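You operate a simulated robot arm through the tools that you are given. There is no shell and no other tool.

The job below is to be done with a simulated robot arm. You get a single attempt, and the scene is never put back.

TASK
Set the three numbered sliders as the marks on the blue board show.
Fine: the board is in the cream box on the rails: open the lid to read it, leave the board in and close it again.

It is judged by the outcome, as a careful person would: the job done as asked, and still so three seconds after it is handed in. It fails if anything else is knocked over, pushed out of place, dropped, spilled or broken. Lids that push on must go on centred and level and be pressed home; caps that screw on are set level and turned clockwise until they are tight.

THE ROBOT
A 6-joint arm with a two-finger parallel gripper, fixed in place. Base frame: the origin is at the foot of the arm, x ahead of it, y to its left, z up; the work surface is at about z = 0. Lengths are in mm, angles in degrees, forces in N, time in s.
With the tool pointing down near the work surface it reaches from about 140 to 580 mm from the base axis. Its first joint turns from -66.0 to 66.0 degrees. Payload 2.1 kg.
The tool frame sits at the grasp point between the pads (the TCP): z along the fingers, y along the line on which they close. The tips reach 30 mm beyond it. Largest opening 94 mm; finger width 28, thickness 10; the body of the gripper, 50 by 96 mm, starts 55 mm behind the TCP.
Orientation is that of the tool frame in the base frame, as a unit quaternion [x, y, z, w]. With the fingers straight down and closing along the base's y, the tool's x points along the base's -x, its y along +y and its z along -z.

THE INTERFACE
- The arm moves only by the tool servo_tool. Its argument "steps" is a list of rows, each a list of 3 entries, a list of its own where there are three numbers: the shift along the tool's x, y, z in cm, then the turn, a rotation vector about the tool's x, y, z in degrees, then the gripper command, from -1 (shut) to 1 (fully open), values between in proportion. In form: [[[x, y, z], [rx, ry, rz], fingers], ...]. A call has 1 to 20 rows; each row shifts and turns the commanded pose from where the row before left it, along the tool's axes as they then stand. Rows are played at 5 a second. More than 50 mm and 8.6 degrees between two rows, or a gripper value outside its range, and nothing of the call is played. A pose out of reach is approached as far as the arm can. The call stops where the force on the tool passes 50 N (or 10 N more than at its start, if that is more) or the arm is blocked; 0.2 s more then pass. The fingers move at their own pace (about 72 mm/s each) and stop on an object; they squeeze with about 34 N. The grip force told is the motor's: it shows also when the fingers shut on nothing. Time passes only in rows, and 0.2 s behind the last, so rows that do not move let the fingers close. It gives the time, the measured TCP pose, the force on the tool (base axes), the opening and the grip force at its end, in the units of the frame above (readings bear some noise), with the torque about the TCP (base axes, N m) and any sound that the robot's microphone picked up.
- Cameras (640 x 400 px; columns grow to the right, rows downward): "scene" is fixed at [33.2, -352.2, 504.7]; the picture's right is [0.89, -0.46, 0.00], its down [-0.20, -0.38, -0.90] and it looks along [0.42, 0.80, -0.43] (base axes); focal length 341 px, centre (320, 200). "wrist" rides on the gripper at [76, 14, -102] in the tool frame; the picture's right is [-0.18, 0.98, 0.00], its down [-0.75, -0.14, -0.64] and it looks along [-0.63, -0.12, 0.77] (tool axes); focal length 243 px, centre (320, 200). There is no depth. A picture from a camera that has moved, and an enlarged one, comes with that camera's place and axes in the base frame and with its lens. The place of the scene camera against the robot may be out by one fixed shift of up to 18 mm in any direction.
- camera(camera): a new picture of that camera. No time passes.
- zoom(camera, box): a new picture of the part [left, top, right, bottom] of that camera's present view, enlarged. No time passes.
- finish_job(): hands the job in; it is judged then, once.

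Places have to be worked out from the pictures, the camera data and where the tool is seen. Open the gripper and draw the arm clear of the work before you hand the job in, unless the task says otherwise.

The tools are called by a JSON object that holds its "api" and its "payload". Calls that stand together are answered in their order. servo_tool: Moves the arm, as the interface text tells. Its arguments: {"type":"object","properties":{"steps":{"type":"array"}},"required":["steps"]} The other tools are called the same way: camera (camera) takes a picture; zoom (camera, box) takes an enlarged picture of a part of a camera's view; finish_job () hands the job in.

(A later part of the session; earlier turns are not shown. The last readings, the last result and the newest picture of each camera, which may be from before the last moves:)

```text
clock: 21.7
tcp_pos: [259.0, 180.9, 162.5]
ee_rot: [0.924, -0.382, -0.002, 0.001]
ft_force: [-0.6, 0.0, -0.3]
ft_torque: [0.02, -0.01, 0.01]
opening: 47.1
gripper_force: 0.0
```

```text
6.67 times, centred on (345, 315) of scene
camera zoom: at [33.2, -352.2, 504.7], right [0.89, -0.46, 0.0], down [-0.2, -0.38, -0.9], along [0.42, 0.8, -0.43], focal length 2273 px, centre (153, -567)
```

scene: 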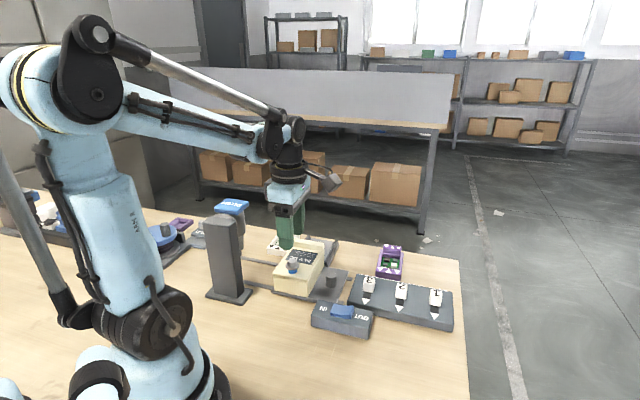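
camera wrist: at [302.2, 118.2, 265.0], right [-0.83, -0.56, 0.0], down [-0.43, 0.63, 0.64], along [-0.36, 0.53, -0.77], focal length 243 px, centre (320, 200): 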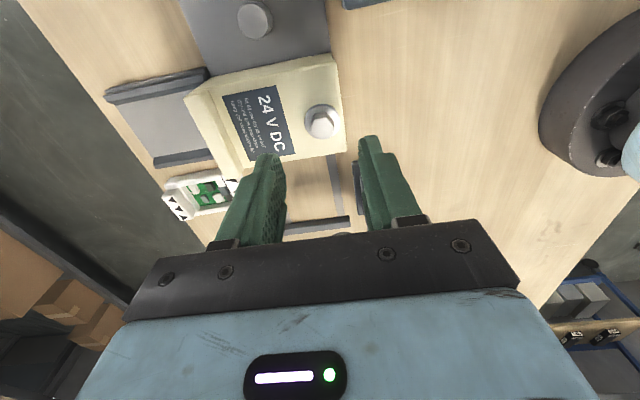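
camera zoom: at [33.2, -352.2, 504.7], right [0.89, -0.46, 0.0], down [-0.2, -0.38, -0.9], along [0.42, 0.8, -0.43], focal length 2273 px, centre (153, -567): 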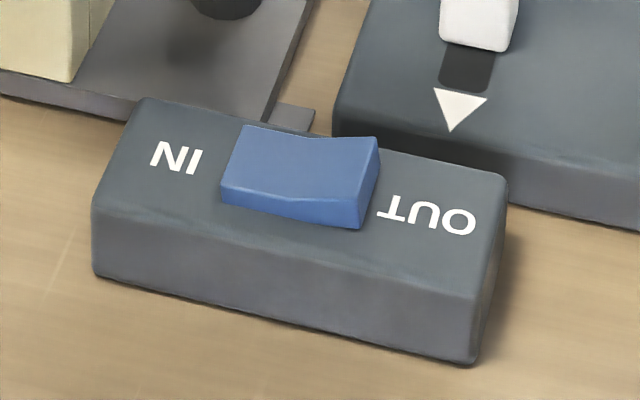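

The rocker is pressed at IN, and the knob is a hex head (~19 mm across flats) at about (256,182), top z≈85. I'll align the fingers with the hex flats (turn ~26°) and come down around it.

{"api": "servo_tool", "payload": {"steps": [[[0, 0, 0], [0, 0, 6.5], 0], [[0, 0, 0], [0, 0, 6.5], 0], [[0, 0, 0], [0, 0, 6.5], 0], [[0, 0, 0], [0, 0, 6.5], 0], [[-0.15, 0.26, 1.5], [0, 0, 0], 0], [[0, 0, 1.5], [0, 0, 0], 0], [[0, 0, 1], [0, 0, 0], 0], [[0, 0, 0], [0, 0, 0], 0]]}}

{"api": "camera", "payload": {"camera": "wrist"}}

{"api": "zoom", "payload": {"camera": "wrist", "box": [230, 90, 430, 230]}}

{"api": "zoom", "payload": {"camera": "scene", "box": [250, 200, 350, 300]}}

```text
clock: 23.5
tcp_pos: [256.2, 182.5, 121.9]
ee_rot: [0.814, -0.581, 0.0, 0.002]
ft_force: [-0.3, -1.0, 0.0]
ft_torque: [0.0, -0.01, 0.0]
opening: 46.7
gripper_force: 0.1
```

```text
taken
camera wrist: at [266.6, 106.1, 225.2], right [-0.99, -0.15, 0.0], down [-0.11, 0.76, 0.64], along [-0.1, 0.63, -0.77], focal length 243 px, centre (320, 200)
```

wrist: 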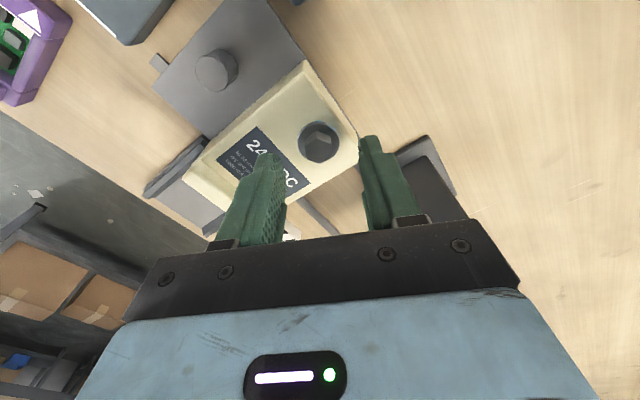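

```text
2.86 times, centred on (330, 160) of wrist
camera zoom: at [266.6, 106.1, 225.2], right [-0.99, -0.15, 0.0], down [-0.11, 0.76, 0.64], along [-0.1, 0.63, -0.77], focal length 693 px, centre (291, 314)
```

zoom: 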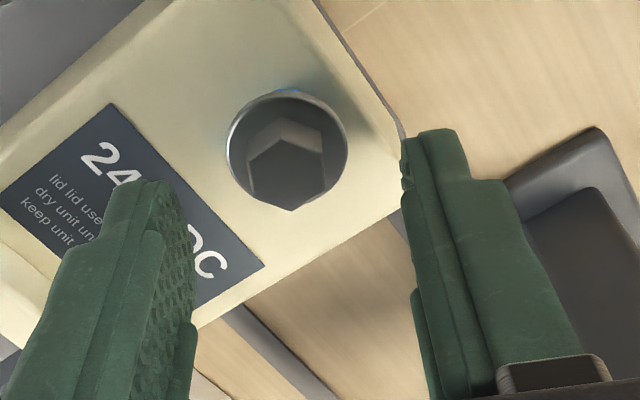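

```text
4.00 times, centred on (300, 250) of scene
camera zoom: at [33.2, -352.2, 504.7], right [0.89, -0.46, 0.0], down [-0.2, -0.38, -0.9], along [0.42, 0.8, -0.43], focal length 1364 px, centre (400, 0)
```

zoom: 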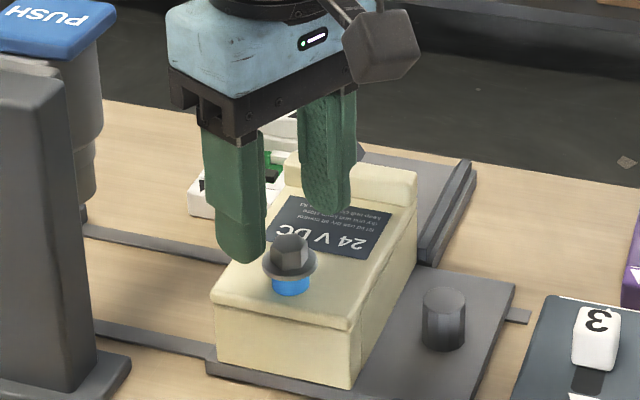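

The knob is centred under the TCP within 1 mm; a small extra 3.5° alignment, then down to TCP z≈108 and close on the hex.

{"api": "servo_tool", "payload": {"steps": [[[0, 0, 0.5], [0, 0, 3.5], 0], [[0, 0, 0.5], [0, 0, 0], 0], [[0, 0, 0.4], [0, 0, 0], 0], [[0, 0, 0], [0, 0, 0], -0.3], [[0, 0, 0], [0, 0, 0], -0.45], [[0, 0, 0], [0, 0, 0], -0.6], [[0, 0, 0], [0, 0, 0], -0.8], [[0, 0, 0], [0, 0, 0], -0.8]]}}

{"api": "zoom", "payload": {"camera": "wrist", "box": [230, 90, 430, 230]}}

{"api": "zoom", "payload": {"camera": "scene", "box": [250, 200, 350, 300]}}

```text
clock: 25.3
tcp_pos: [256.7, 181.1, 108.2]
ee_rot: [0.796, -0.605, 0.0, 0.001]
ft_force: [3.0, -1.0, -0.4]
ft_torque: [-0.23, -0.34, 0.22]
opening: 17.1
gripper_force: 45.2
```

```text
2.86 times, centred on (330, 160) of wrist
camera zoom: at [261.5, 104.8, 210.7], right [-1.0, -0.09, 0.0], down [-0.06, 0.77, 0.64], along [-0.06, 0.64, -0.77], focal length 693 px, centre (291, 314)
```

zoom: 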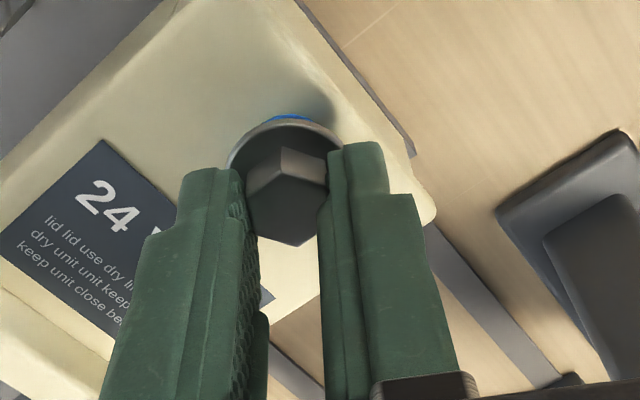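

```text
4.00 times, centred on (300, 250) of scene
camera zoom: at [33.2, -352.2, 504.7], right [0.89, -0.46, 0.0], down [-0.2, -0.38, -0.9], along [0.42, 0.8, -0.43], focal length 1364 px, centre (400, 0)
```

zoom: 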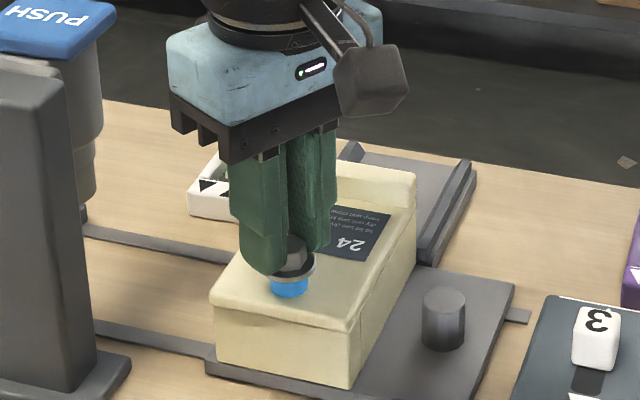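

The hex is gripped flat to flat (17 mm). A small test turn of 10° counter-clockwise, watching the torque.

{"api": "servo_tool", "payload": {"steps": [[[0, 0, 0], [0, 0, -3], -1], [[0, 0, 0], [0, 0, -3], -1], [[0, 0, 0], [0, 0, -4], -1], [[0, 0, 0], [0, 0, 0], -1]]}}

{"api": "zoom", "payload": {"camera": "wrist", "box": [230, 90, 430, 230]}}

```text
clock: 26.3
tcp_pos: [256.1, 181.2, 108.1]
ee_rot: [0.846, -0.532, -0.001, 0.002]
ft_force: [0.5, -0.4, -11.3]
ft_torque: [0.27, 0.14, -0.35]
opening: 17.3
gripper_force: 45.0
```

```text
2.86 times, centred on (330, 160) of wrist
camera zoom: at [275.3, 107.5, 211.0], right [-0.97, -0.26, 0.0], down [-0.2, 0.74, 0.64], along [-0.17, 0.62, -0.77], focal length 693 px, centre (291, 314)
```

zoom: 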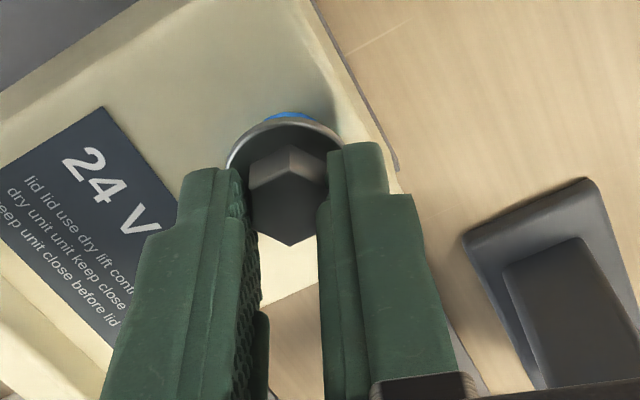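

The hex turned with the fingers at about 0.35 N·m, so it is a real screw. I'll continue another 20° and read forces.

{"api": "servo_tool", "payload": {"steps": [[[0, 0, 0], [0, 0, -5], -1], [[0, 0, 0], [0, 0, -5], -1], [[0, 0, 0], [0, 0, -5], -1], [[0, 0, 0], [0, 0, -5], -1], [[0, 0, 0], [0, 0, 0], -1]]}}

{"api": "zoom", "payload": {"camera": "wrist", "box": [230, 90, 430, 230]}}

{"api": "zoom", "payload": {"camera": "scene", "box": [250, 220, 350, 300]}}

```text
clock: 27.5
tcp_pos: [255.7, 182.0, 108.6]
ee_rot: [0.926, -0.378, -0.001, 0.001]
ft_force: [-2.3, -0.6, -2.1]
ft_torque: [0.08, -0.1, 0.07]
opening: 18.2
gripper_force: 44.9
```

```text
2.86 times, centred on (330, 160) of wrist
camera zoom: at [299.7, 119.3, 211.4], right [-0.82, -0.57, 0.0], down [-0.44, 0.63, 0.64], along [-0.37, 0.52, -0.77], focal length 693 px, centre (291, 314)
```

zoom: 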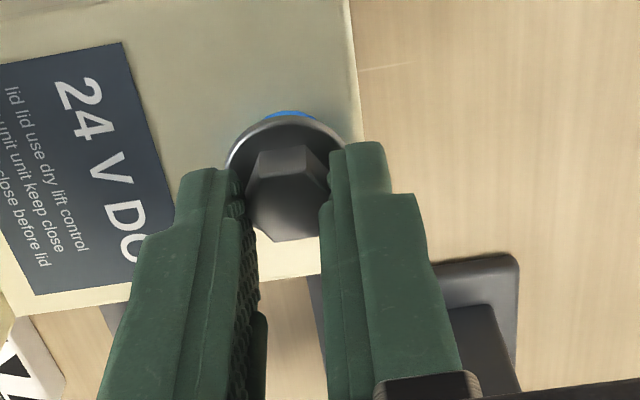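

```text
5.00 times, centred on (300, 260) of scene
camera zoom: at [33.2, -352.2, 504.7], right [0.89, -0.46, 0.0], down [-0.2, -0.38, -0.9], along [0.42, 0.8, -0.43], focal length 1705 px, centre (420, -100)
```

zoom: 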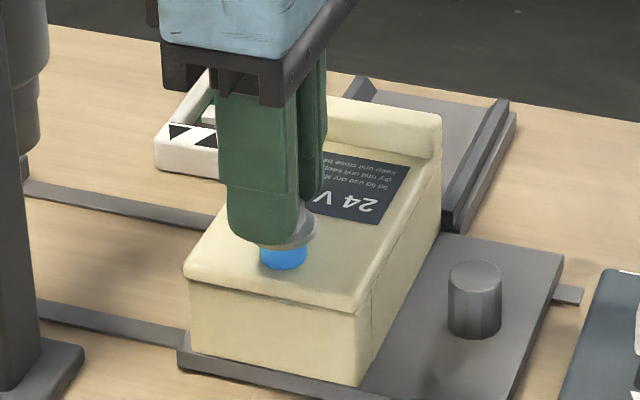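

The opening rose to 18.2 and the hex now sits askew in the fingers, so it slipped: the knob doesn't turn freely. I'll let go, rise and compare its orientation.

{"api": "servo_tool", "payload": {"steps": [[[0, 0, 0], [0, 0, 0], -0.4], [[0, 0, 0], [0, 0, 0], 0], [[0, 0, -2.5], [0, 0, 0], 0], [[0, 0, -2.9], [0, 0, 0], 0], [[0, 0, 0], [0, 0, 0], 0]]}}

{"api": "zoom", "payload": {"camera": "wrist", "box": [285, 80, 365, 160]}}

{"api": "zoom", "payload": {"camera": "scene", "box": [270, 245, 320, 285]}}

```text
clock: 28.7
tcp_pos: [256.3, 183.6, 162.8]
ee_rot: [0.926, -0.379, 0.0, 0.002]
ft_force: [0.6, 0.6, -0.1]
ft_torque: [0.02, -0.01, -0.02]
opening: 46.9
gripper_force: 0.1
```

```text
5.00 times, centred on (325, 120) of wrist
camera zoom: at [300.1, 119.1, 265.8], right [-0.82, -0.57, 0.0], down [-0.44, 0.63, 0.64], along [-0.37, 0.53, -0.77], focal length 1213 px, centre (295, 600)
```

zoom: 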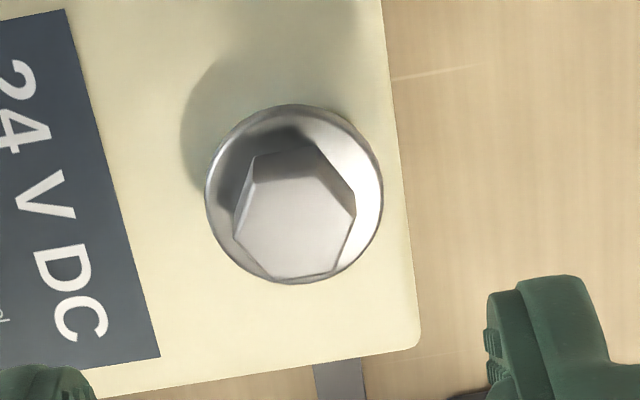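

```text
10.00 times, centred on (295, 265) of scene
camera zoom: at [33.2, -352.2, 504.7], right [0.89, -0.46, 0.0], down [-0.2, -0.38, -0.9], along [0.42, 0.8, -0.43], focal length 3410 px, centre (570, -450)
```

zoom: 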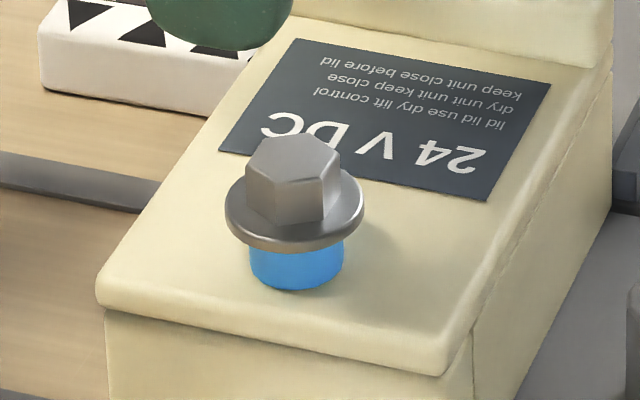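

The knob hasn't rotated at all (identical in the scene view). Next I'll test pressing it: shut fingers, come down on its top and press gently.

{"api": "servo_tool", "payload": {"steps": [[[0, 0, 0], [0, 0, 0], -1], [[0, 0, 1.5], [0, 0, 0], -1], [[0, 0, 1.5], [0, 0, 0], -1], [[0, 0, 1], [0, 0, 0], -1], [[0, 0, 0.3], [0, 0, 0], -1], [[0, 0, 0.15], [0, 0, 0], -1], [[0, 0, 0.15], [0, 0, 0], -1], [[0, 0, 0], [0, 0, 0], -1]]}}

{"api": "zoom", "payload": {"camera": "scene", "box": [260, 225, 330, 285]}}

{"api": "zoom", "payload": {"camera": "wrist", "box": [230, 90, 430, 230]}}

```text
clock: 30.5
tcp_pos: [257.6, 181.7, 117.3]
ee_rot: [0.926, -0.378, 0.0, 0.001]
ft_force: [0.1, -0.5, -0.7]
ft_torque: [0.0, -0.01, -0.03]
opening: 0.2
gripper_force: 33.0
```

```text
6.67 times, centred on (295, 255) of scene
camera zoom: at [33.2, -352.2, 504.7], right [0.89, -0.46, 0.0], down [-0.2, -0.38, -0.9], along [0.42, 0.8, -0.43], focal length 2273 px, centre (487, -167)
```

zoom: 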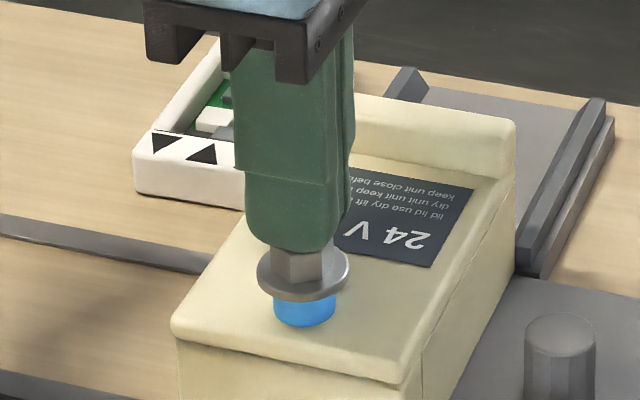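

```text
2.86 times, centred on (330, 160) of wrist
camera zoom: at [300.8, 119.1, 219.2], right [-0.82, -0.57, 0.0], down [-0.44, 0.63, 0.64], along [-0.37, 0.53, -0.77], focal length 693 px, centre (291, 314)
```

zoom: 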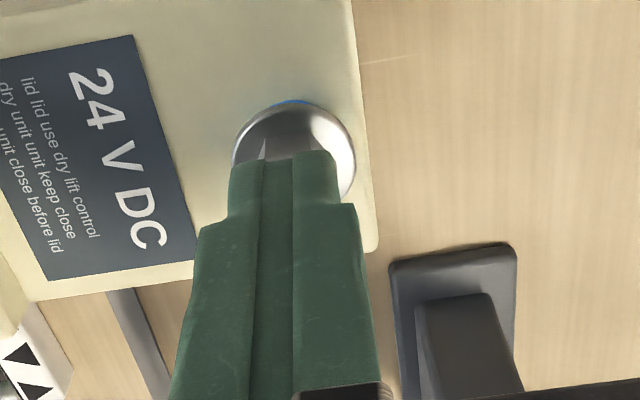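

Fingers are just above the hex, centred. I'll press down in 1 mm steps.

{"api": "servo_tool", "payload": {"steps": [[[0, 0, 0.1], [0, 0, 0], -1], [[0, 0, 0.1], [0, 0, 0], -1], [[0, 0, 0.1], [0, 0, 0], -1], [[0, 0, 0.1], [0, 0, 0], -1], [[0, 0, 0.1], [0, 0, 0], -1], [[0, 0, 0], [0, 0, 0], -1]]}}

{"api": "zoom", "payload": {"camera": "scene", "box": [260, 225, 330, 285]}}

```text
clock: 31.1
tcp_pos: [258.0, 182.0, 116.0]
ee_rot: [0.925, -0.379, -0.001, 0.003]
ft_force: [-0.7, -0.1, 8.3]
ft_torque: [-0.03, -0.01, -0.01]
opening: 0.3
gripper_force: 33.2
stopped in row 3: the force on the tool passed its limit at 58 N (the readings are from after the stop); the commanded pose is now the measured one
```

```text
6.67 times, centred on (295, 255) of scene
camera zoom: at [33.2, -352.2, 504.7], right [0.89, -0.46, 0.0], down [-0.2, -0.38, -0.9], along [0.42, 0.8, -0.43], focal length 2273 px, centre (487, -167)
```

zoom: 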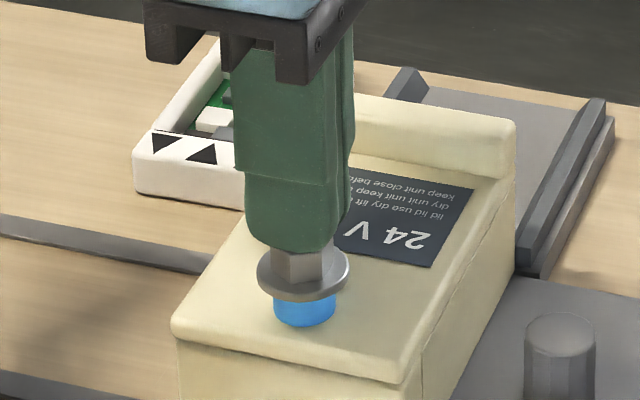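

The knob doesn't budge at 58 N either. The IN/OUT rocker, carriage and PUSH press suggest a powered screw-driver: rocker = direction, carriage brings the bolt beneath. I'll retreat and examine the press.

{"api": "servo_tool", "payload": {"steps": [[[0, 0, -3], [0, 0, 0], -1], [[0, 0, -4], [0, 0, 0], -0.5], [[0, 0, -4], [0, 0, 0], 0], [[2, -2, -2], [0, 0, 0], 0], [[2, -2, -1], [0, 0, 0], 0], [[2, -2, -1], [0, 0, 0], 0], [[3, 0, 0], [0, 0, 0], 0], [[3, 0, 0], [0, 0, 0], 0], [[3, 0, 0], [0, 0, 0], 0], [[0, 0, 0], [0, 0, 0], 0]]}}

{"api": "camera", "payload": {"camera": "scene"}}

{"api": "camera", "payload": {"camera": "wrist"}}

{"api": "zoom", "payload": {"camera": "scene", "box": [190, 190, 270, 310]}}

{"api": "zoom", "payload": {"camera": "scene", "box": [0, 170, 210, 290]}}

```text
clock: 33.3
tcp_pos: [405.7, 120.4, 265.9]
ee_rot: [0.926, -0.379, -0.001, 0.002]
ft_force: [-0.5, 0.6, -0.6]
ft_torque: [0.0, 0.01, 0.05]
opening: 47.1
gripper_force: 0.1
```

```text
taken
```

scene: 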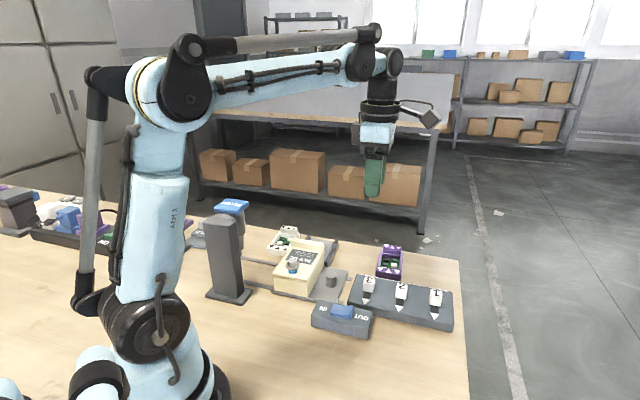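

```text
taken
camera wrist: at [449.8, 57.6, 369.4], right [-0.82, -0.57, 0.0], down [-0.44, 0.63, 0.64], along [-0.37, 0.52, -0.77], focal length 243 px, centre (320, 200)
```

wrist: 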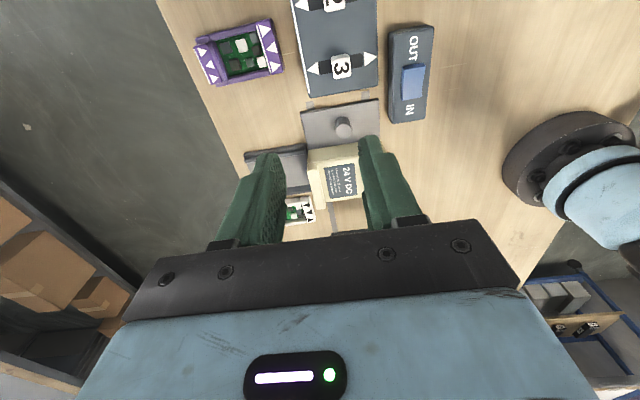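

```text
3.33 times, centred on (230, 250) of scene
camera zoom: at [33.2, -352.2, 504.7], right [0.89, -0.46, 0.0], down [-0.2, -0.38, -0.9], along [0.42, 0.8, -0.43], focal length 1137 px, centre (620, 33)
```

zoom: 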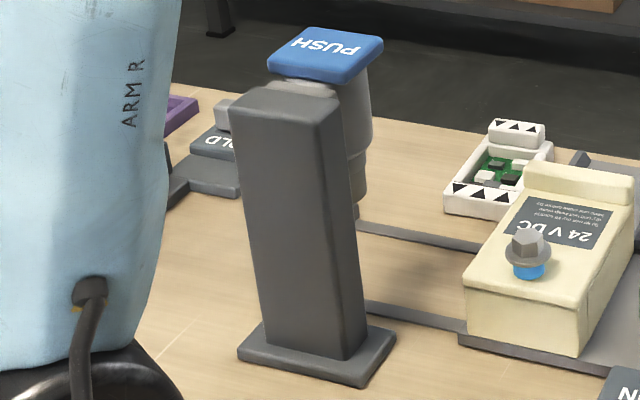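

```text
3.05 times, centred on (105, 230) of scene
camera zoom: at [33.2, -352.2, 504.7], right [0.89, -0.46, 0.0], down [-0.2, -0.38, -0.9], along [0.42, 0.8, -0.43], focal length 1039 px, centre (975, 109)
```

zoom: 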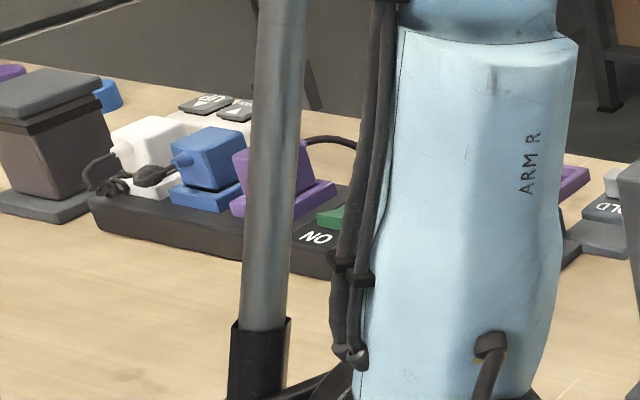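

The press looks like a driver (body with a narrowing nose) mounted on the column. I'll zoom on the IN/OUT rocker to locate its raised OUT end.

{"api": "zoom", "payload": {"camera": "wrist", "box": [370, 10, 450, 140]}}

{"api": "zoom", "payload": {"camera": "wrist", "box": [260, 80, 400, 220]}}

```text
3.08 times, centred on (410, 75) of wrist
camera zoom: at [449.8, 57.6, 369.4], right [-0.82, -0.57, 0.0], down [-0.44, 0.63, 0.64], along [-0.37, 0.52, -0.77], focal length 746 px, centre (43, 585)
```

zoom: 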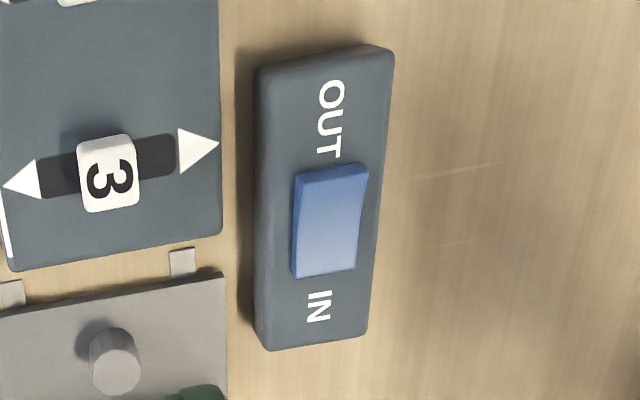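

```text
2.86 times, centred on (330, 150) of wrist
camera zoom: at [449.8, 57.6, 369.4], right [-0.82, -0.57, 0.0], down [-0.44, 0.63, 0.64], along [-0.37, 0.52, -0.77], focal length 693 px, centre (291, 343)
```

zoom: 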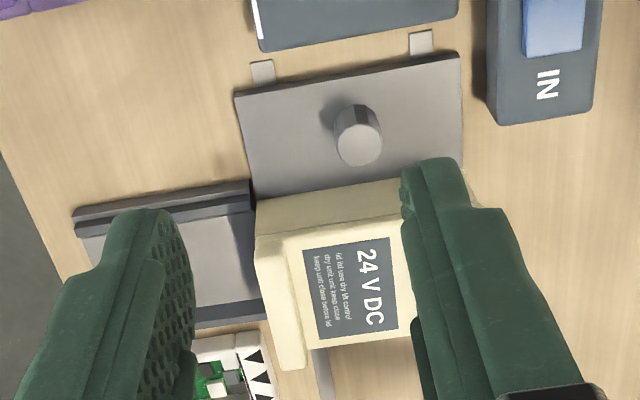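

Rocker OUT end is at about (317,47), top z≈40–50. I'll move above it with closed fingers and stop short to check.

{"api": "servo_tool", "payload": {"steps": [[[-0.3, 2.86, 0], [0, 0, 0], -1], [[-0.3, 2.86, 0], [0, 0, 0], -1], [[-0.3, 2.86, 0], [0, 0, 0], -1], [[-0.3, 2.86, 0], [0, 0, 0], -1], [[0, 0, 4], [0, 0, 0], -1], [[0, 0, 4], [0, 0, 0], -1], [[0, 0, 4], [0, 0, 0], -1], [[0, 0, 4], [0, 0, 0], -1], [[0, 0, 0], [0, 0, 0], -1]]}}

{"api": "camera", "payload": {"camera": "wrist"}}

{"api": "zoom", "payload": {"camera": "scene", "box": [300, 230, 400, 350]}}

```text
clock: 35.3
tcp_pos: [316.5, 45.1, 106.9]
ee_rot: [0.926, -0.379, -0.002, 0.003]
ft_force: [-0.4, 0.2, -0.6]
ft_torque: [-0.01, 0.01, 0.0]
opening: 0.0
gripper_force: 32.8
```

```text
taken
camera wrist: at [359.8, -17.5, 209.5], right [-0.82, -0.57, 0.01], down [-0.44, 0.63, 0.64], along [-0.37, 0.52, -0.77], focal length 243 px, centre (320, 200)
```

wrist: 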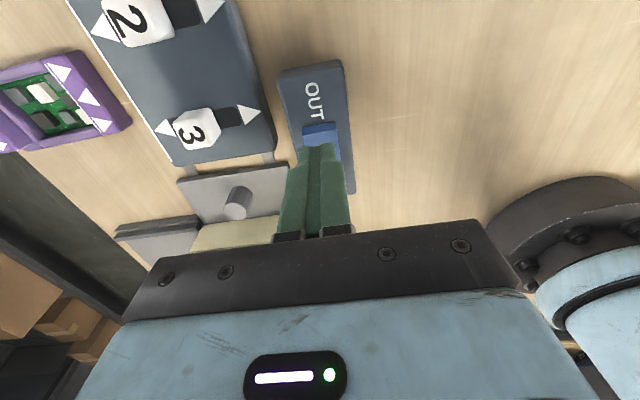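

```text
3.33 times, centred on (350, 290) of scene
camera zoom: at [33.2, -352.2, 504.7], right [0.89, -0.46, 0.0], down [-0.2, -0.38, -0.9], along [0.42, 0.8, -0.43], focal length 1137 px, centre (220, -100)
```

zoom: 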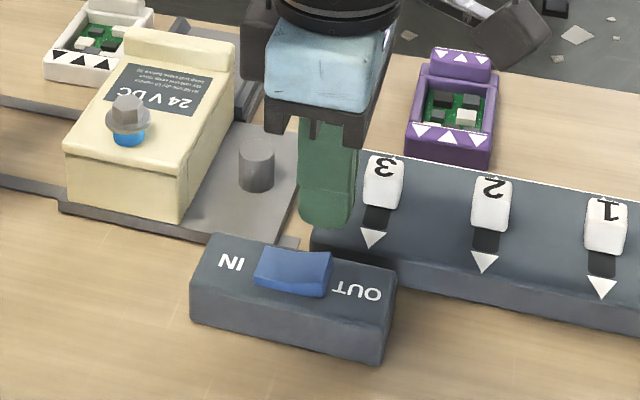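

The fingertip is over the OUT end of the rocker. I'll come down and press it in small steps.

{"api": "servo_tool", "payload": {"steps": [[[-0.2, 0, 1], [0, 0, 0], -1], [[0, 0, 0.6], [0, 0, 0], -1], [[0, 0, 0.3], [0, 0, 0], -1], [[0, 0, 0.3], [0, 0, 0], -1], [[0, 0, 0.2], [0, 0, 0], -1], [[0, 0, 0.2], [0, 0, 0], -1], [[0, 0, 0.2], [0, 0, 0], -1], [[0, 0, 0.2], [0, 0, 0], -1], [[0, 0, 0], [0, 0, 0], -1]]}}

{"api": "zoom", "payload": {"camera": "scene", "box": [300, 270, 400, 350]}}

```text
clock: 37.3
tcp_pos: [316.4, 48.3, 75.3]
ee_rot: [0.926, -0.378, 0.0, 0.003]
ft_force: [0.7, 0.1, -0.5]
ft_torque: [-0.02, 0.0, -0.02]
opening: 0.0
gripper_force: 33.5
```

```text
5.00 times, centred on (350, 310) of scene
camera zoom: at [33.2, -352.2, 504.7], right [0.89, -0.46, 0.0], down [-0.2, -0.38, -0.9], along [0.42, 0.8, -0.43], focal length 1705 px, centre (170, -350)
```

zoom: 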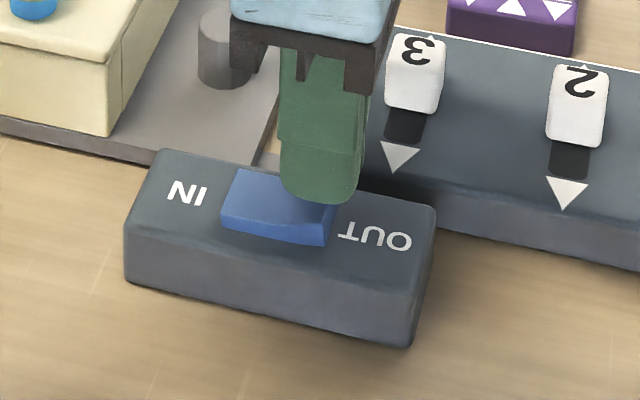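

No contact yet at tip z≈45; the tip looks to be landing on the rocker's OUT end. Continuing down.

{"api": "servo_tool", "payload": {"steps": [[[0, 0, 0.2], [0, 0, 0], -1], [[0, 0, 0.2], [0, 0, 0], -1], [[0, 0, 0.2], [0, 0, 0], -1], [[0, 0, 0.2], [0, 0, 0], -1], [[0, 0, 0.2], [0, 0, 0], -1], [[0, 0, 0.2], [0, 0, 0], -1], [[0, 0, 0], [0, 0, 0], -1]]}}

{"api": "zoom", "payload": {"camera": "scene", "box": [300, 270, 400, 350]}}

```text
clock: 38.4
tcp_pos: [317.0, 47.3, 69.3]
ee_rot: [0.926, -0.378, -0.001, 0.004]
ft_force: [-0.4, 0.1, 9.4]
ft_torque: [0.1, 0.08, 0.02]
opening: 0.1
gripper_force: 33.2
heard: click
stopped in row 5: the force on the tool passed its limit at 66 N (the readings are from after the stop); the commanded pose is now the measured one
```

```text
5.00 times, centred on (350, 310) of scene
camera zoom: at [33.2, -352.2, 504.7], right [0.89, -0.46, 0.0], down [-0.2, -0.38, -0.9], along [0.42, 0.8, -0.43], focal length 1705 px, centre (170, -350)
```

zoom: 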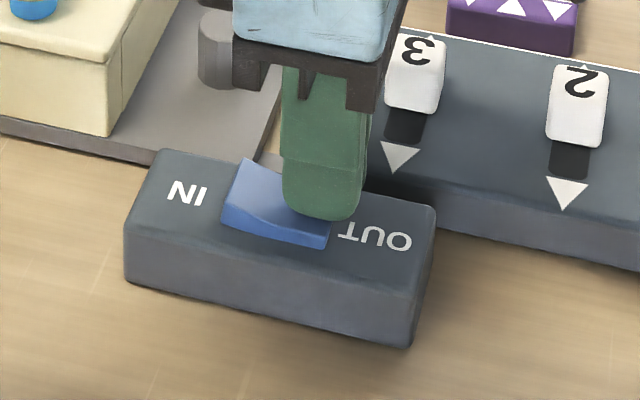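

A click: the rocker is now at OUT. Next the carriage post: I estimate it at about (336,159); I'll rise and hover over it with the fingers half open.

{"api": "servo_tool", "payload": {"steps": [[[0, 0, -3], [0, 0, 0], -1], [[0, 0, -4], [0, 0, 0], -0.5], [[-2.16, -3.11, 0], [0, 0, 0], 0], [[-2.16, -3.11, 0], [0, 0, 0], 0], [[-2.16, -3.11, 0], [0, 0, 0], 0], [[0, 0, 0], [0, 0, 0], 0]]}}

{"api": "camera", "payload": {"camera": "wrist"}}

{"api": "zoom", "payload": {"camera": "scene", "box": [270, 200, 400, 350]}}

```text
clock: 39.8
tcp_pos: [334.6, 158.7, 137.9]
ee_rot: [0.926, -0.378, 0.0, 0.003]
ft_force: [0.3, -1.3, 0.4]
ft_torque: [-0.02, 0.0, -0.03]
opening: 47.0
gripper_force: 0.0
```

```text
taken
camera wrist: at [378.9, 95.8, 240.6], right [-0.82, -0.57, 0.01], down [-0.44, 0.63, 0.64], along [-0.37, 0.52, -0.77], focal length 243 px, centre (320, 200)
```

wrist: 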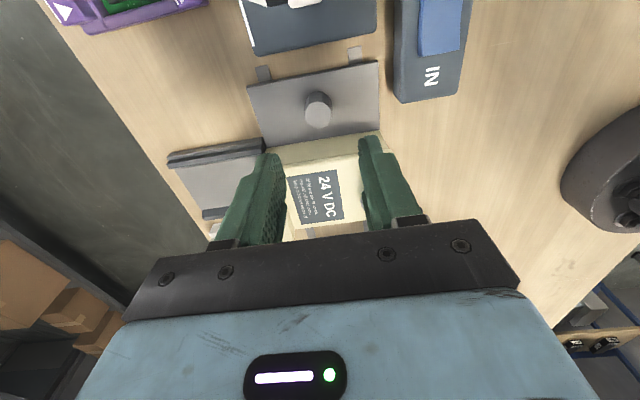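

```text
2.67 times, centred on (335, 275) of scene
camera zoom: at [33.2, -352.2, 504.7], right [0.89, -0.46, 0.0], down [-0.2, -0.38, -0.9], along [0.42, 0.8, -0.43], focal length 909 px, centre (280, 0)
```

zoom: 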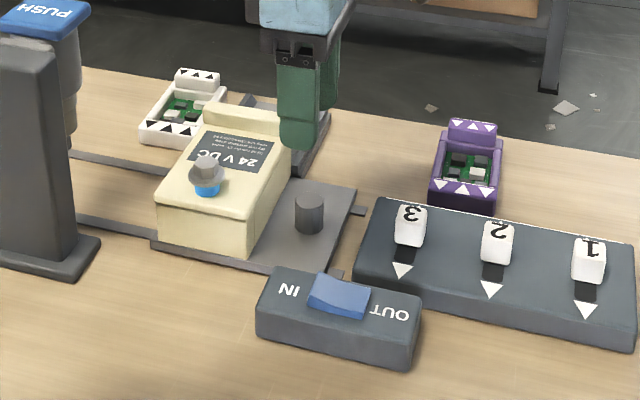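

{"api": "zoom", "payload": {"camera": "wrist", "box": [240, 50, 400, 170]}}

{"api": "zoom", "payload": {"camera": "scene", "box": [295, 255, 355, 305]}}

```text
3.33 times, centred on (320, 110) of wrist
camera zoom: at [378.9, 95.8, 240.6], right [-0.82, -0.57, 0.01], down [-0.44, 0.63, 0.64], along [-0.37, 0.52, -0.77], focal length 809 px, centre (320, 500)
```

zoom: 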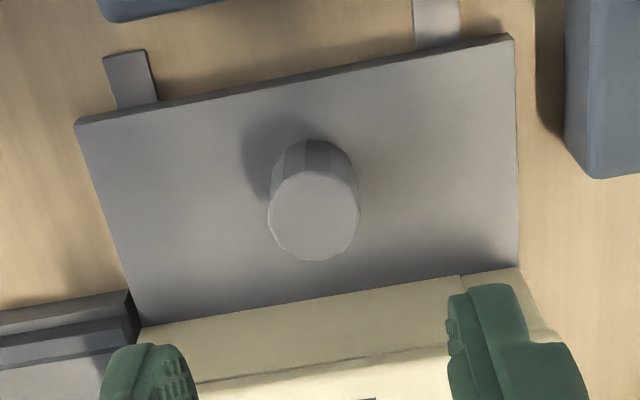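

```text
8.00 times, centred on (325, 280) of scene
camera zoom: at [33.2, -352.2, 504.7], right [0.89, -0.46, 0.0], down [-0.2, -0.38, -0.9], along [0.42, 0.8, -0.43], focal length 2728 px, centre (280, -440)
```

zoom: 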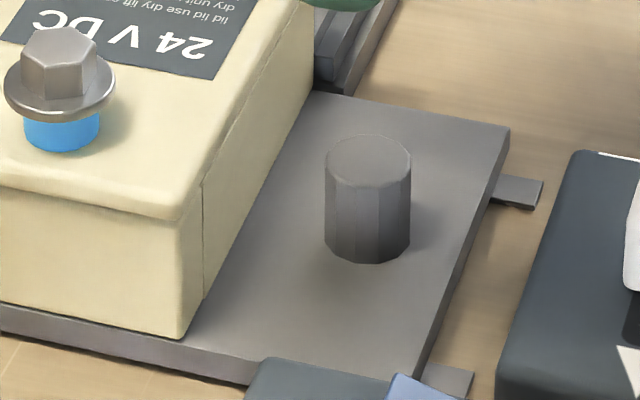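

The post's top centre is at about (336,157), 23 mm across, top z≈40. I'll descend around it and grip.

{"api": "servo_tool", "payload": {"steps": [[[0.25, 0, 2.5], [0, 0, 0], 0], [[0, 0, 2.5], [0, 0, 0], 0], [[0, 0, 2], [0, 0, 0], 0], [[0, 0, 1.2], [0, 0, 0], 0], [[0, 0, 0], [0, 0, 0], -0.2], [[0, 0, 0], [0, 0, 0], -0.4], [[0, 0, 0], [0, 0, 0], -0.6], [[0, 0, 0], [0, 0, 0], -0.6]]}}

{"api": "camera", "payload": {"camera": "wrist"}}

{"api": "zoom", "payload": {"camera": "scene", "box": [250, 200, 390, 330]}}

```text
clock: 41.6
tcp_pos: [336.9, 157.1, 55.7]
ee_rot: [0.926, -0.379, 0.0, 0.003]
ft_force: [4.4, 4.2, -14.6]
ft_torque: [0.37, -0.38, 0.03]
opening: 23.5
gripper_force: 44.3
```

```text
taken
camera wrist: at [380.5, 95.1, 158.7], right [-0.82, -0.57, 0.01], down [-0.44, 0.63, 0.64], along [-0.37, 0.52, -0.77], focal length 243 px, centre (320, 200)
```

wrist: 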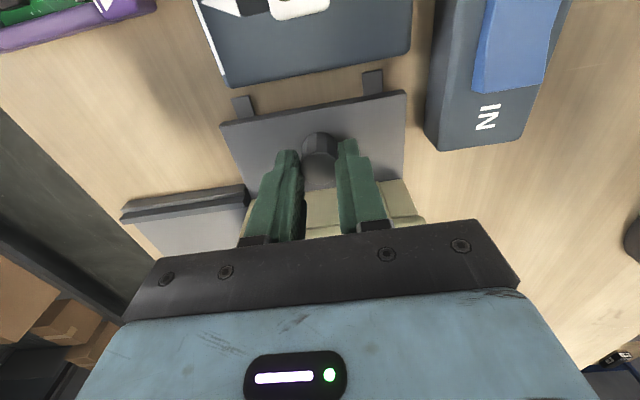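

```text
3.08 times, centred on (320, 265) of scene
camera zoom: at [33.3, -352.2, 504.7], right [0.89, -0.46, 0.0], down [-0.2, -0.38, -0.9], along [0.42, 0.8, -0.43], focal length 1049 px, centre (320, 0)
```

zoom: 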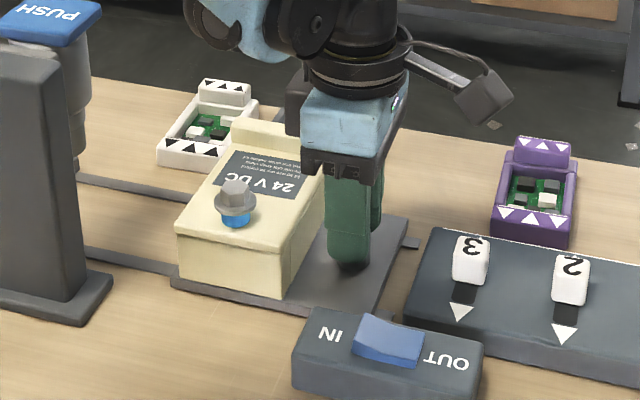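

The post is gripped (23.5 mm). I'll push the carriage 10 mm toward the press as a test.

{"api": "servo_tool", "payload": {"steps": [[[-0.3, 0, 0], [0, 0, 0], -0.6], [[-0.4, 0, 0], [0, 0, 0], -0.6], [[-0.4, 0, 0], [0, 0, 0], -0.6], [[0, 0, 0], [0, 0, 0], -0.6]]}}

{"api": "zoom", "payload": {"camera": "scene", "box": [180, 190, 360, 320]}}

```text
clock: 42.6
tcp_pos: [328.7, 164.9, 55.8]
ee_rot: [0.925, -0.379, -0.001, 0.003]
ft_force: [7.5, 6.3, -23.8]
ft_torque: [0.11, -0.84, -0.09]
opening: 23.4
gripper_force: 44.7
```

```text
3.08 times, centred on (270, 255) of scene
camera zoom: at [33.3, -352.2, 504.7], right [0.89, -0.46, 0.0], down [-0.2, -0.38, -0.9], along [0.42, 0.8, -0.43], focal length 1049 px, centre (474, 31)
```

zoom: 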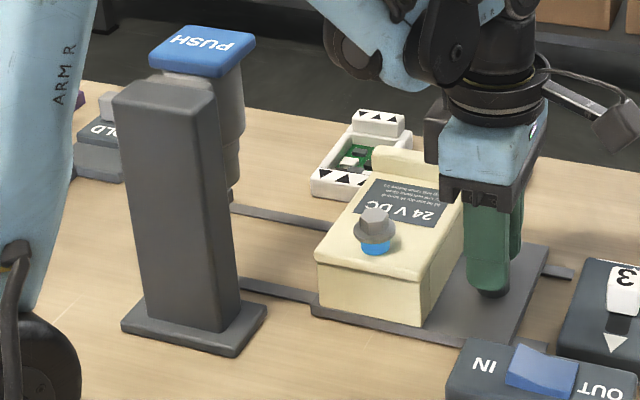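

The carriage slides freely. To keep the forearm clear of the press at the far end, I'll open, and regrip the post with the tool tilted 30° so the wrist trails behind.

{"api": "servo_tool", "payload": {"steps": [[[0, 0, 0], [0, 0, 0], -0.2], [[0, 0, 0], [0, 0, 0], 0], [[0.4, 0, -0.4], [0, -7.5, 0], 0], [[0.4, 0, 0], [0, -7.5, 0], 0], [[0, 0, 0], [0, -7.5, 0], 0], [[0, 0, 0], [0, -7.5, 0], 0], [[0, 0, 0], [0, 0, 0], 0]]}}

{"api": "camera", "payload": {"camera": "wrist"}}

{"api": "camera", "payload": {"camera": "scene"}}

{"api": "zoom", "payload": {"camera": "scene", "box": [250, 200, 390, 330]}}

```text
clock: 44.2
tcp_pos: [334.9, 159.4, 59.5]
ee_rot: [0.894, -0.367, -0.24, -0.095]
ft_force: [0.8, 1.3, -0.2]
ft_torque: [0.0, 0.04, 0.04]
opening: 47.2
gripper_force: 0.1
```

```text
taken
camera wrist: at [407.6, 67.8, 111.2], right [-0.8, -0.59, 0.1], down [-0.13, 0.34, 0.93], along [-0.58, 0.73, -0.35], focal length 243 px, centre (320, 200)
```

wrist: 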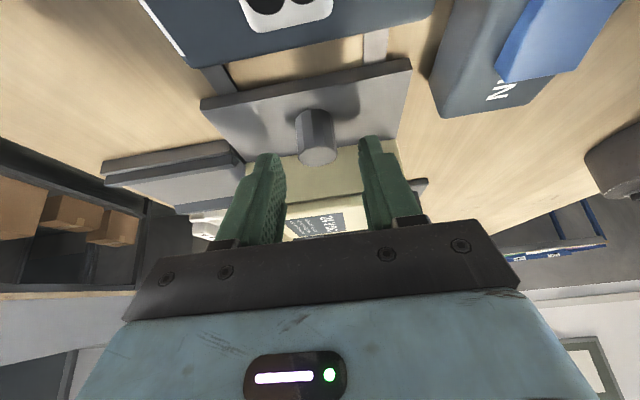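

```text
taken
```

scene: 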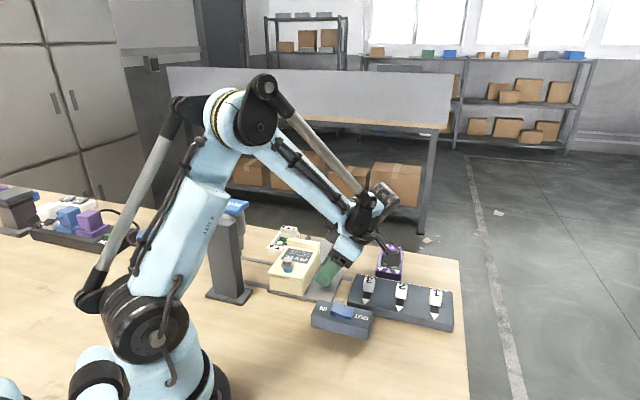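

```text
3.08 times, centred on (320, 265) of scene
camera zoom: at [33.2, -352.2, 504.7], right [0.89, -0.46, 0.0], down [-0.2, -0.38, -0.9], along [0.42, 0.8, -0.43], focal length 1049 px, centre (320, 0)
```

zoom: 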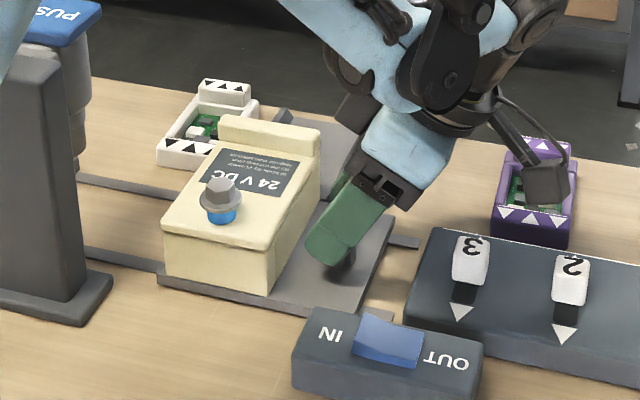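

Tilted well, wrist clear of the press. Lower 6 mm and grip the post again.

{"api": "servo_tool", "payload": {"steps": [[[0.15, 0, 0.26], [0, 0, 0], 0], [[0.15, 0, 0.26], [0, 0, 0], 0], [[0, 0, 0], [0, 0, 0], -0.2], [[0, 0, 0], [0, 0, 0], -0.4], [[0, 0, 0], [0, 0, 0], -0.6], [[0, 0, 0], [0, 0, 0], -0.6]]}}

{"api": "zoom", "payload": {"camera": "wrist", "box": [220, 60, 440, 240]}}

```text
clock: 45.6
tcp_pos: [335.9, 160.1, 54.0]
ee_rot: [0.894, -0.367, -0.239, -0.095]
ft_force: [1.8, 3.1, -4.3]
ft_torque: [0.42, -0.29, -0.01]
opening: 23.4
gripper_force: 44.7
```

```text
2.22 times, centred on (330, 150) of wrist
camera zoom: at [407.7, 68.1, 104.9], right [-0.8, -0.59, 0.1], down [-0.13, 0.34, 0.93], along [-0.58, 0.73, -0.35], focal length 539 px, centre (298, 311)
```

zoom: 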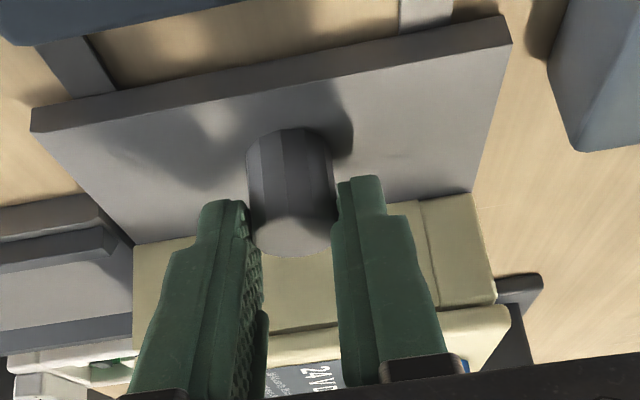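

Gripped. Slide 50 mm toward the press and check.

{"api": "servo_tool", "payload": {"steps": [[[-0.866, 0, 0.5], [0, 0, 0], -0.6], [[-0.866, 0, 0.5], [0, 0, 0], -0.6], [[-0.866, 0, 0.5], [0, 0, 0], -0.6], [[-0.866, 0, 0.5], [0, 0, 0], -0.6], [[-0.866, 0, 0.5], [0, 0, 0], -0.6], [[0, 0, 0], [0, 0, 0], -0.6]]}}

{"api": "zoom", "payload": {"camera": "scene", "box": [180, 170, 380, 320]}}

```text
clock: 47.0
tcp_pos: [299.5, 195.8, 53.5]
ee_rot: [0.893, -0.367, -0.24, -0.097]
ft_force: [11.8, 12.7, -1.3]
ft_torque: [0.09, -0.97, -0.12]
opening: 23.2
gripper_force: 44.7
```

```text
2.67 times, centred on (280, 245) of scene
camera zoom: at [33.2, -352.2, 504.7], right [0.89, -0.46, 0.0], down [-0.2, -0.38, -0.9], along [0.42, 0.8, -0.43], focal length 909 px, centre (427, 80)
```

zoom: 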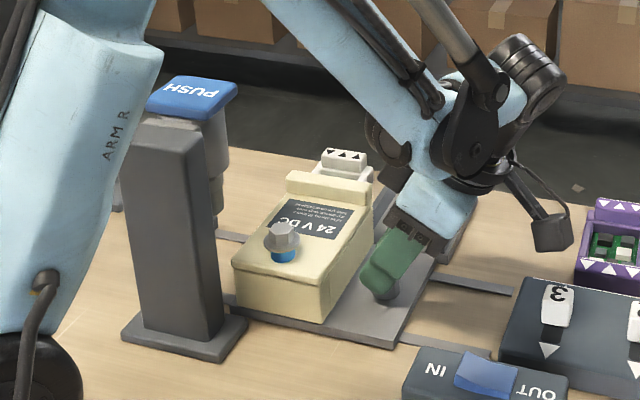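

Sliding well, with a slight side load (17 N along +u). I'll correct toward +u while sliding 40 mm more.

{"api": "servo_tool", "payload": {"steps": [[[-0.866, -0.08, 0.5], [0, 0, 0], -0.6], [[-0.866, -0.04, 0.5], [0, 0, 0], -0.6], [[-0.866, -0.03, 0.5], [0, 0, 0], -0.6], [[-0.866, -0.03, 0.5], [0, 0, 0], -0.6], [[0, 0, 0], [0, 0, 0], -0.6]]}}

{"api": "camera", "payload": {"camera": "scene"}}

{"api": "zoom", "payload": {"camera": "scene", "box": [180, 170, 380, 320]}}

{"api": "camera", "payload": {"camera": "wrist"}}

```text
clock: 48.2
tcp_pos: [273.5, 222.9, 55.0]
ee_rot: [0.894, -0.367, -0.24, -0.094]
ft_force: [-0.5, -1.4, -29.0]
ft_torque: [-0.4, -0.99, -0.03]
opening: 23.4
gripper_force: 44.9
```

```text
taken
```

scene: 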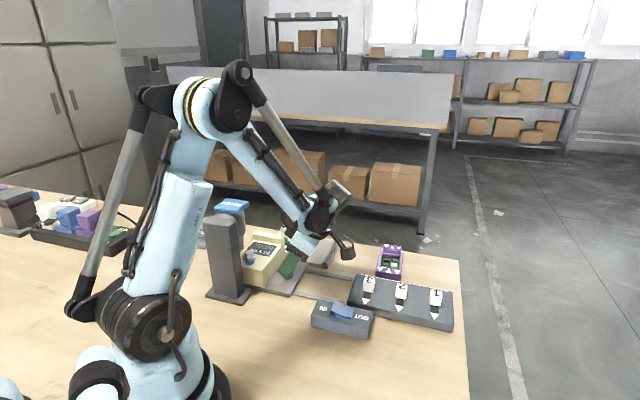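

```text
2.67 times, centred on (280, 245) of scene
camera zoom: at [33.3, -352.1, 504.7], right [0.89, -0.46, 0.0], down [-0.2, -0.38, -0.9], along [0.42, 0.8, -0.43], focal length 909 px, centre (427, 80)
```

zoom: 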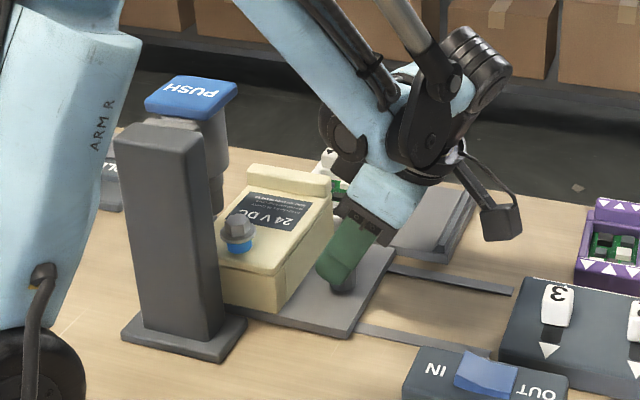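

```text
taken
camera wrist: at [344.9, 131.4, 105.4], right [-0.8, -0.59, 0.1], down [-0.13, 0.34, 0.93], along [-0.58, 0.73, -0.35], focal length 243 px, centre (320, 200)
```

wrist: 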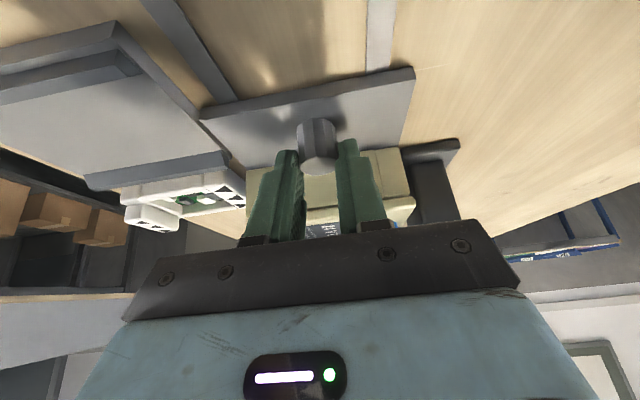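

Good clearance still. About 30 mm remain; continue in small rows, easing the downward pull, until the carriage meets its stop.

{"api": "servo_tool", "payload": {"steps": [[[-0.37, -0.02, 0.38], [0, 0, 0], -0.6], [[-0.433, -0.02, 0.25], [0, 0, 0], -0.6], [[-0.433, -0.01, 0.25], [0, 0, 0], -0.6], [[-0.433, -0.02, 0.25], [0, 0, 0], -0.6], [[-0.26, 0, 0.15], [0, 0, 0], -0.6], [[0, 0, 0], [0, 0, 0], -0.6]]}}

{"api": "zoom", "payload": {"camera": "scene", "box": [180, 170, 380, 320]}}

```text
clock: 49.6
tcp_pos: [254.3, 240.4, 53.4]
ee_rot: [0.894, -0.365, -0.243, -0.094]
ft_force: [-13.1, -7.9, 36.8]
ft_torque: [0.51, 0.47, 0.12]
opening: 23.7
gripper_force: 45.3
```

```text
2.67 times, centred on (280, 245) of scene
camera zoom: at [33.1, -352.3, 504.6], right [0.89, -0.46, 0.0], down [-0.2, -0.38, -0.9], along [0.42, 0.8, -0.43], focal length 909 px, centre (427, 80)
```

zoom: 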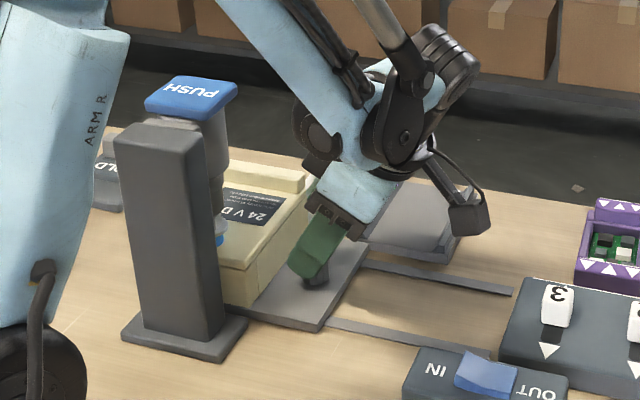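

{"api": "servo_tool", "payload": {"steps": [[[-0.05, -0.04, -0.09], [0, 0, 0], -0.6], [[-0.173, 0, 0.1], [0, 0, 0], -0.6], [[-0.173, 0, 0.1], [0, 0, 0], -0.6], [[-0.173, 0, 0.1], [0, 0, 0], -0.6], [[-0.173, 0, 0.1], [0, 0, 0], -0.6], [[0, 0, 0], [0, 0, 0], -0.6]]}}

{"api": "zoom", "payload": {"camera": "scene", "box": [200, 190, 300, 310]}}

```text
clock: 51.0
tcp_pos: [250.9, 244.2, 52.9]
ee_rot: [0.894, -0.368, -0.239, -0.092]
ft_force: [4.8, -33.3, 29.0]
ft_torque: [-0.35, -0.13, 0.25]
opening: 23.9
gripper_force: 45.3
```

```text
3.33 times, centred on (250, 250) of scene
camera zoom: at [33.2, -352.3, 504.7], right [0.89, -0.46, 0.0], down [-0.2, -0.38, -0.9], along [0.42, 0.8, -0.43], focal length 1137 px, centre (553, 33)
```

zoom: 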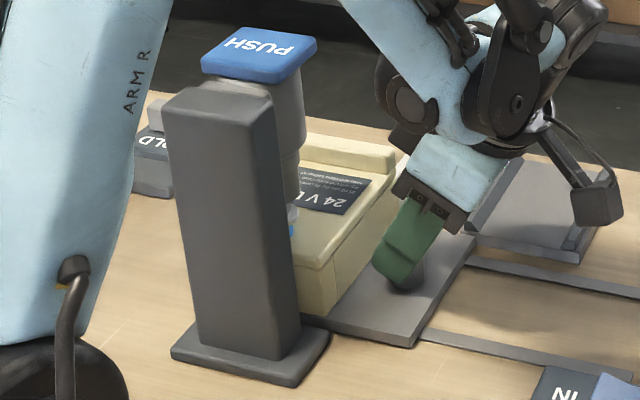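

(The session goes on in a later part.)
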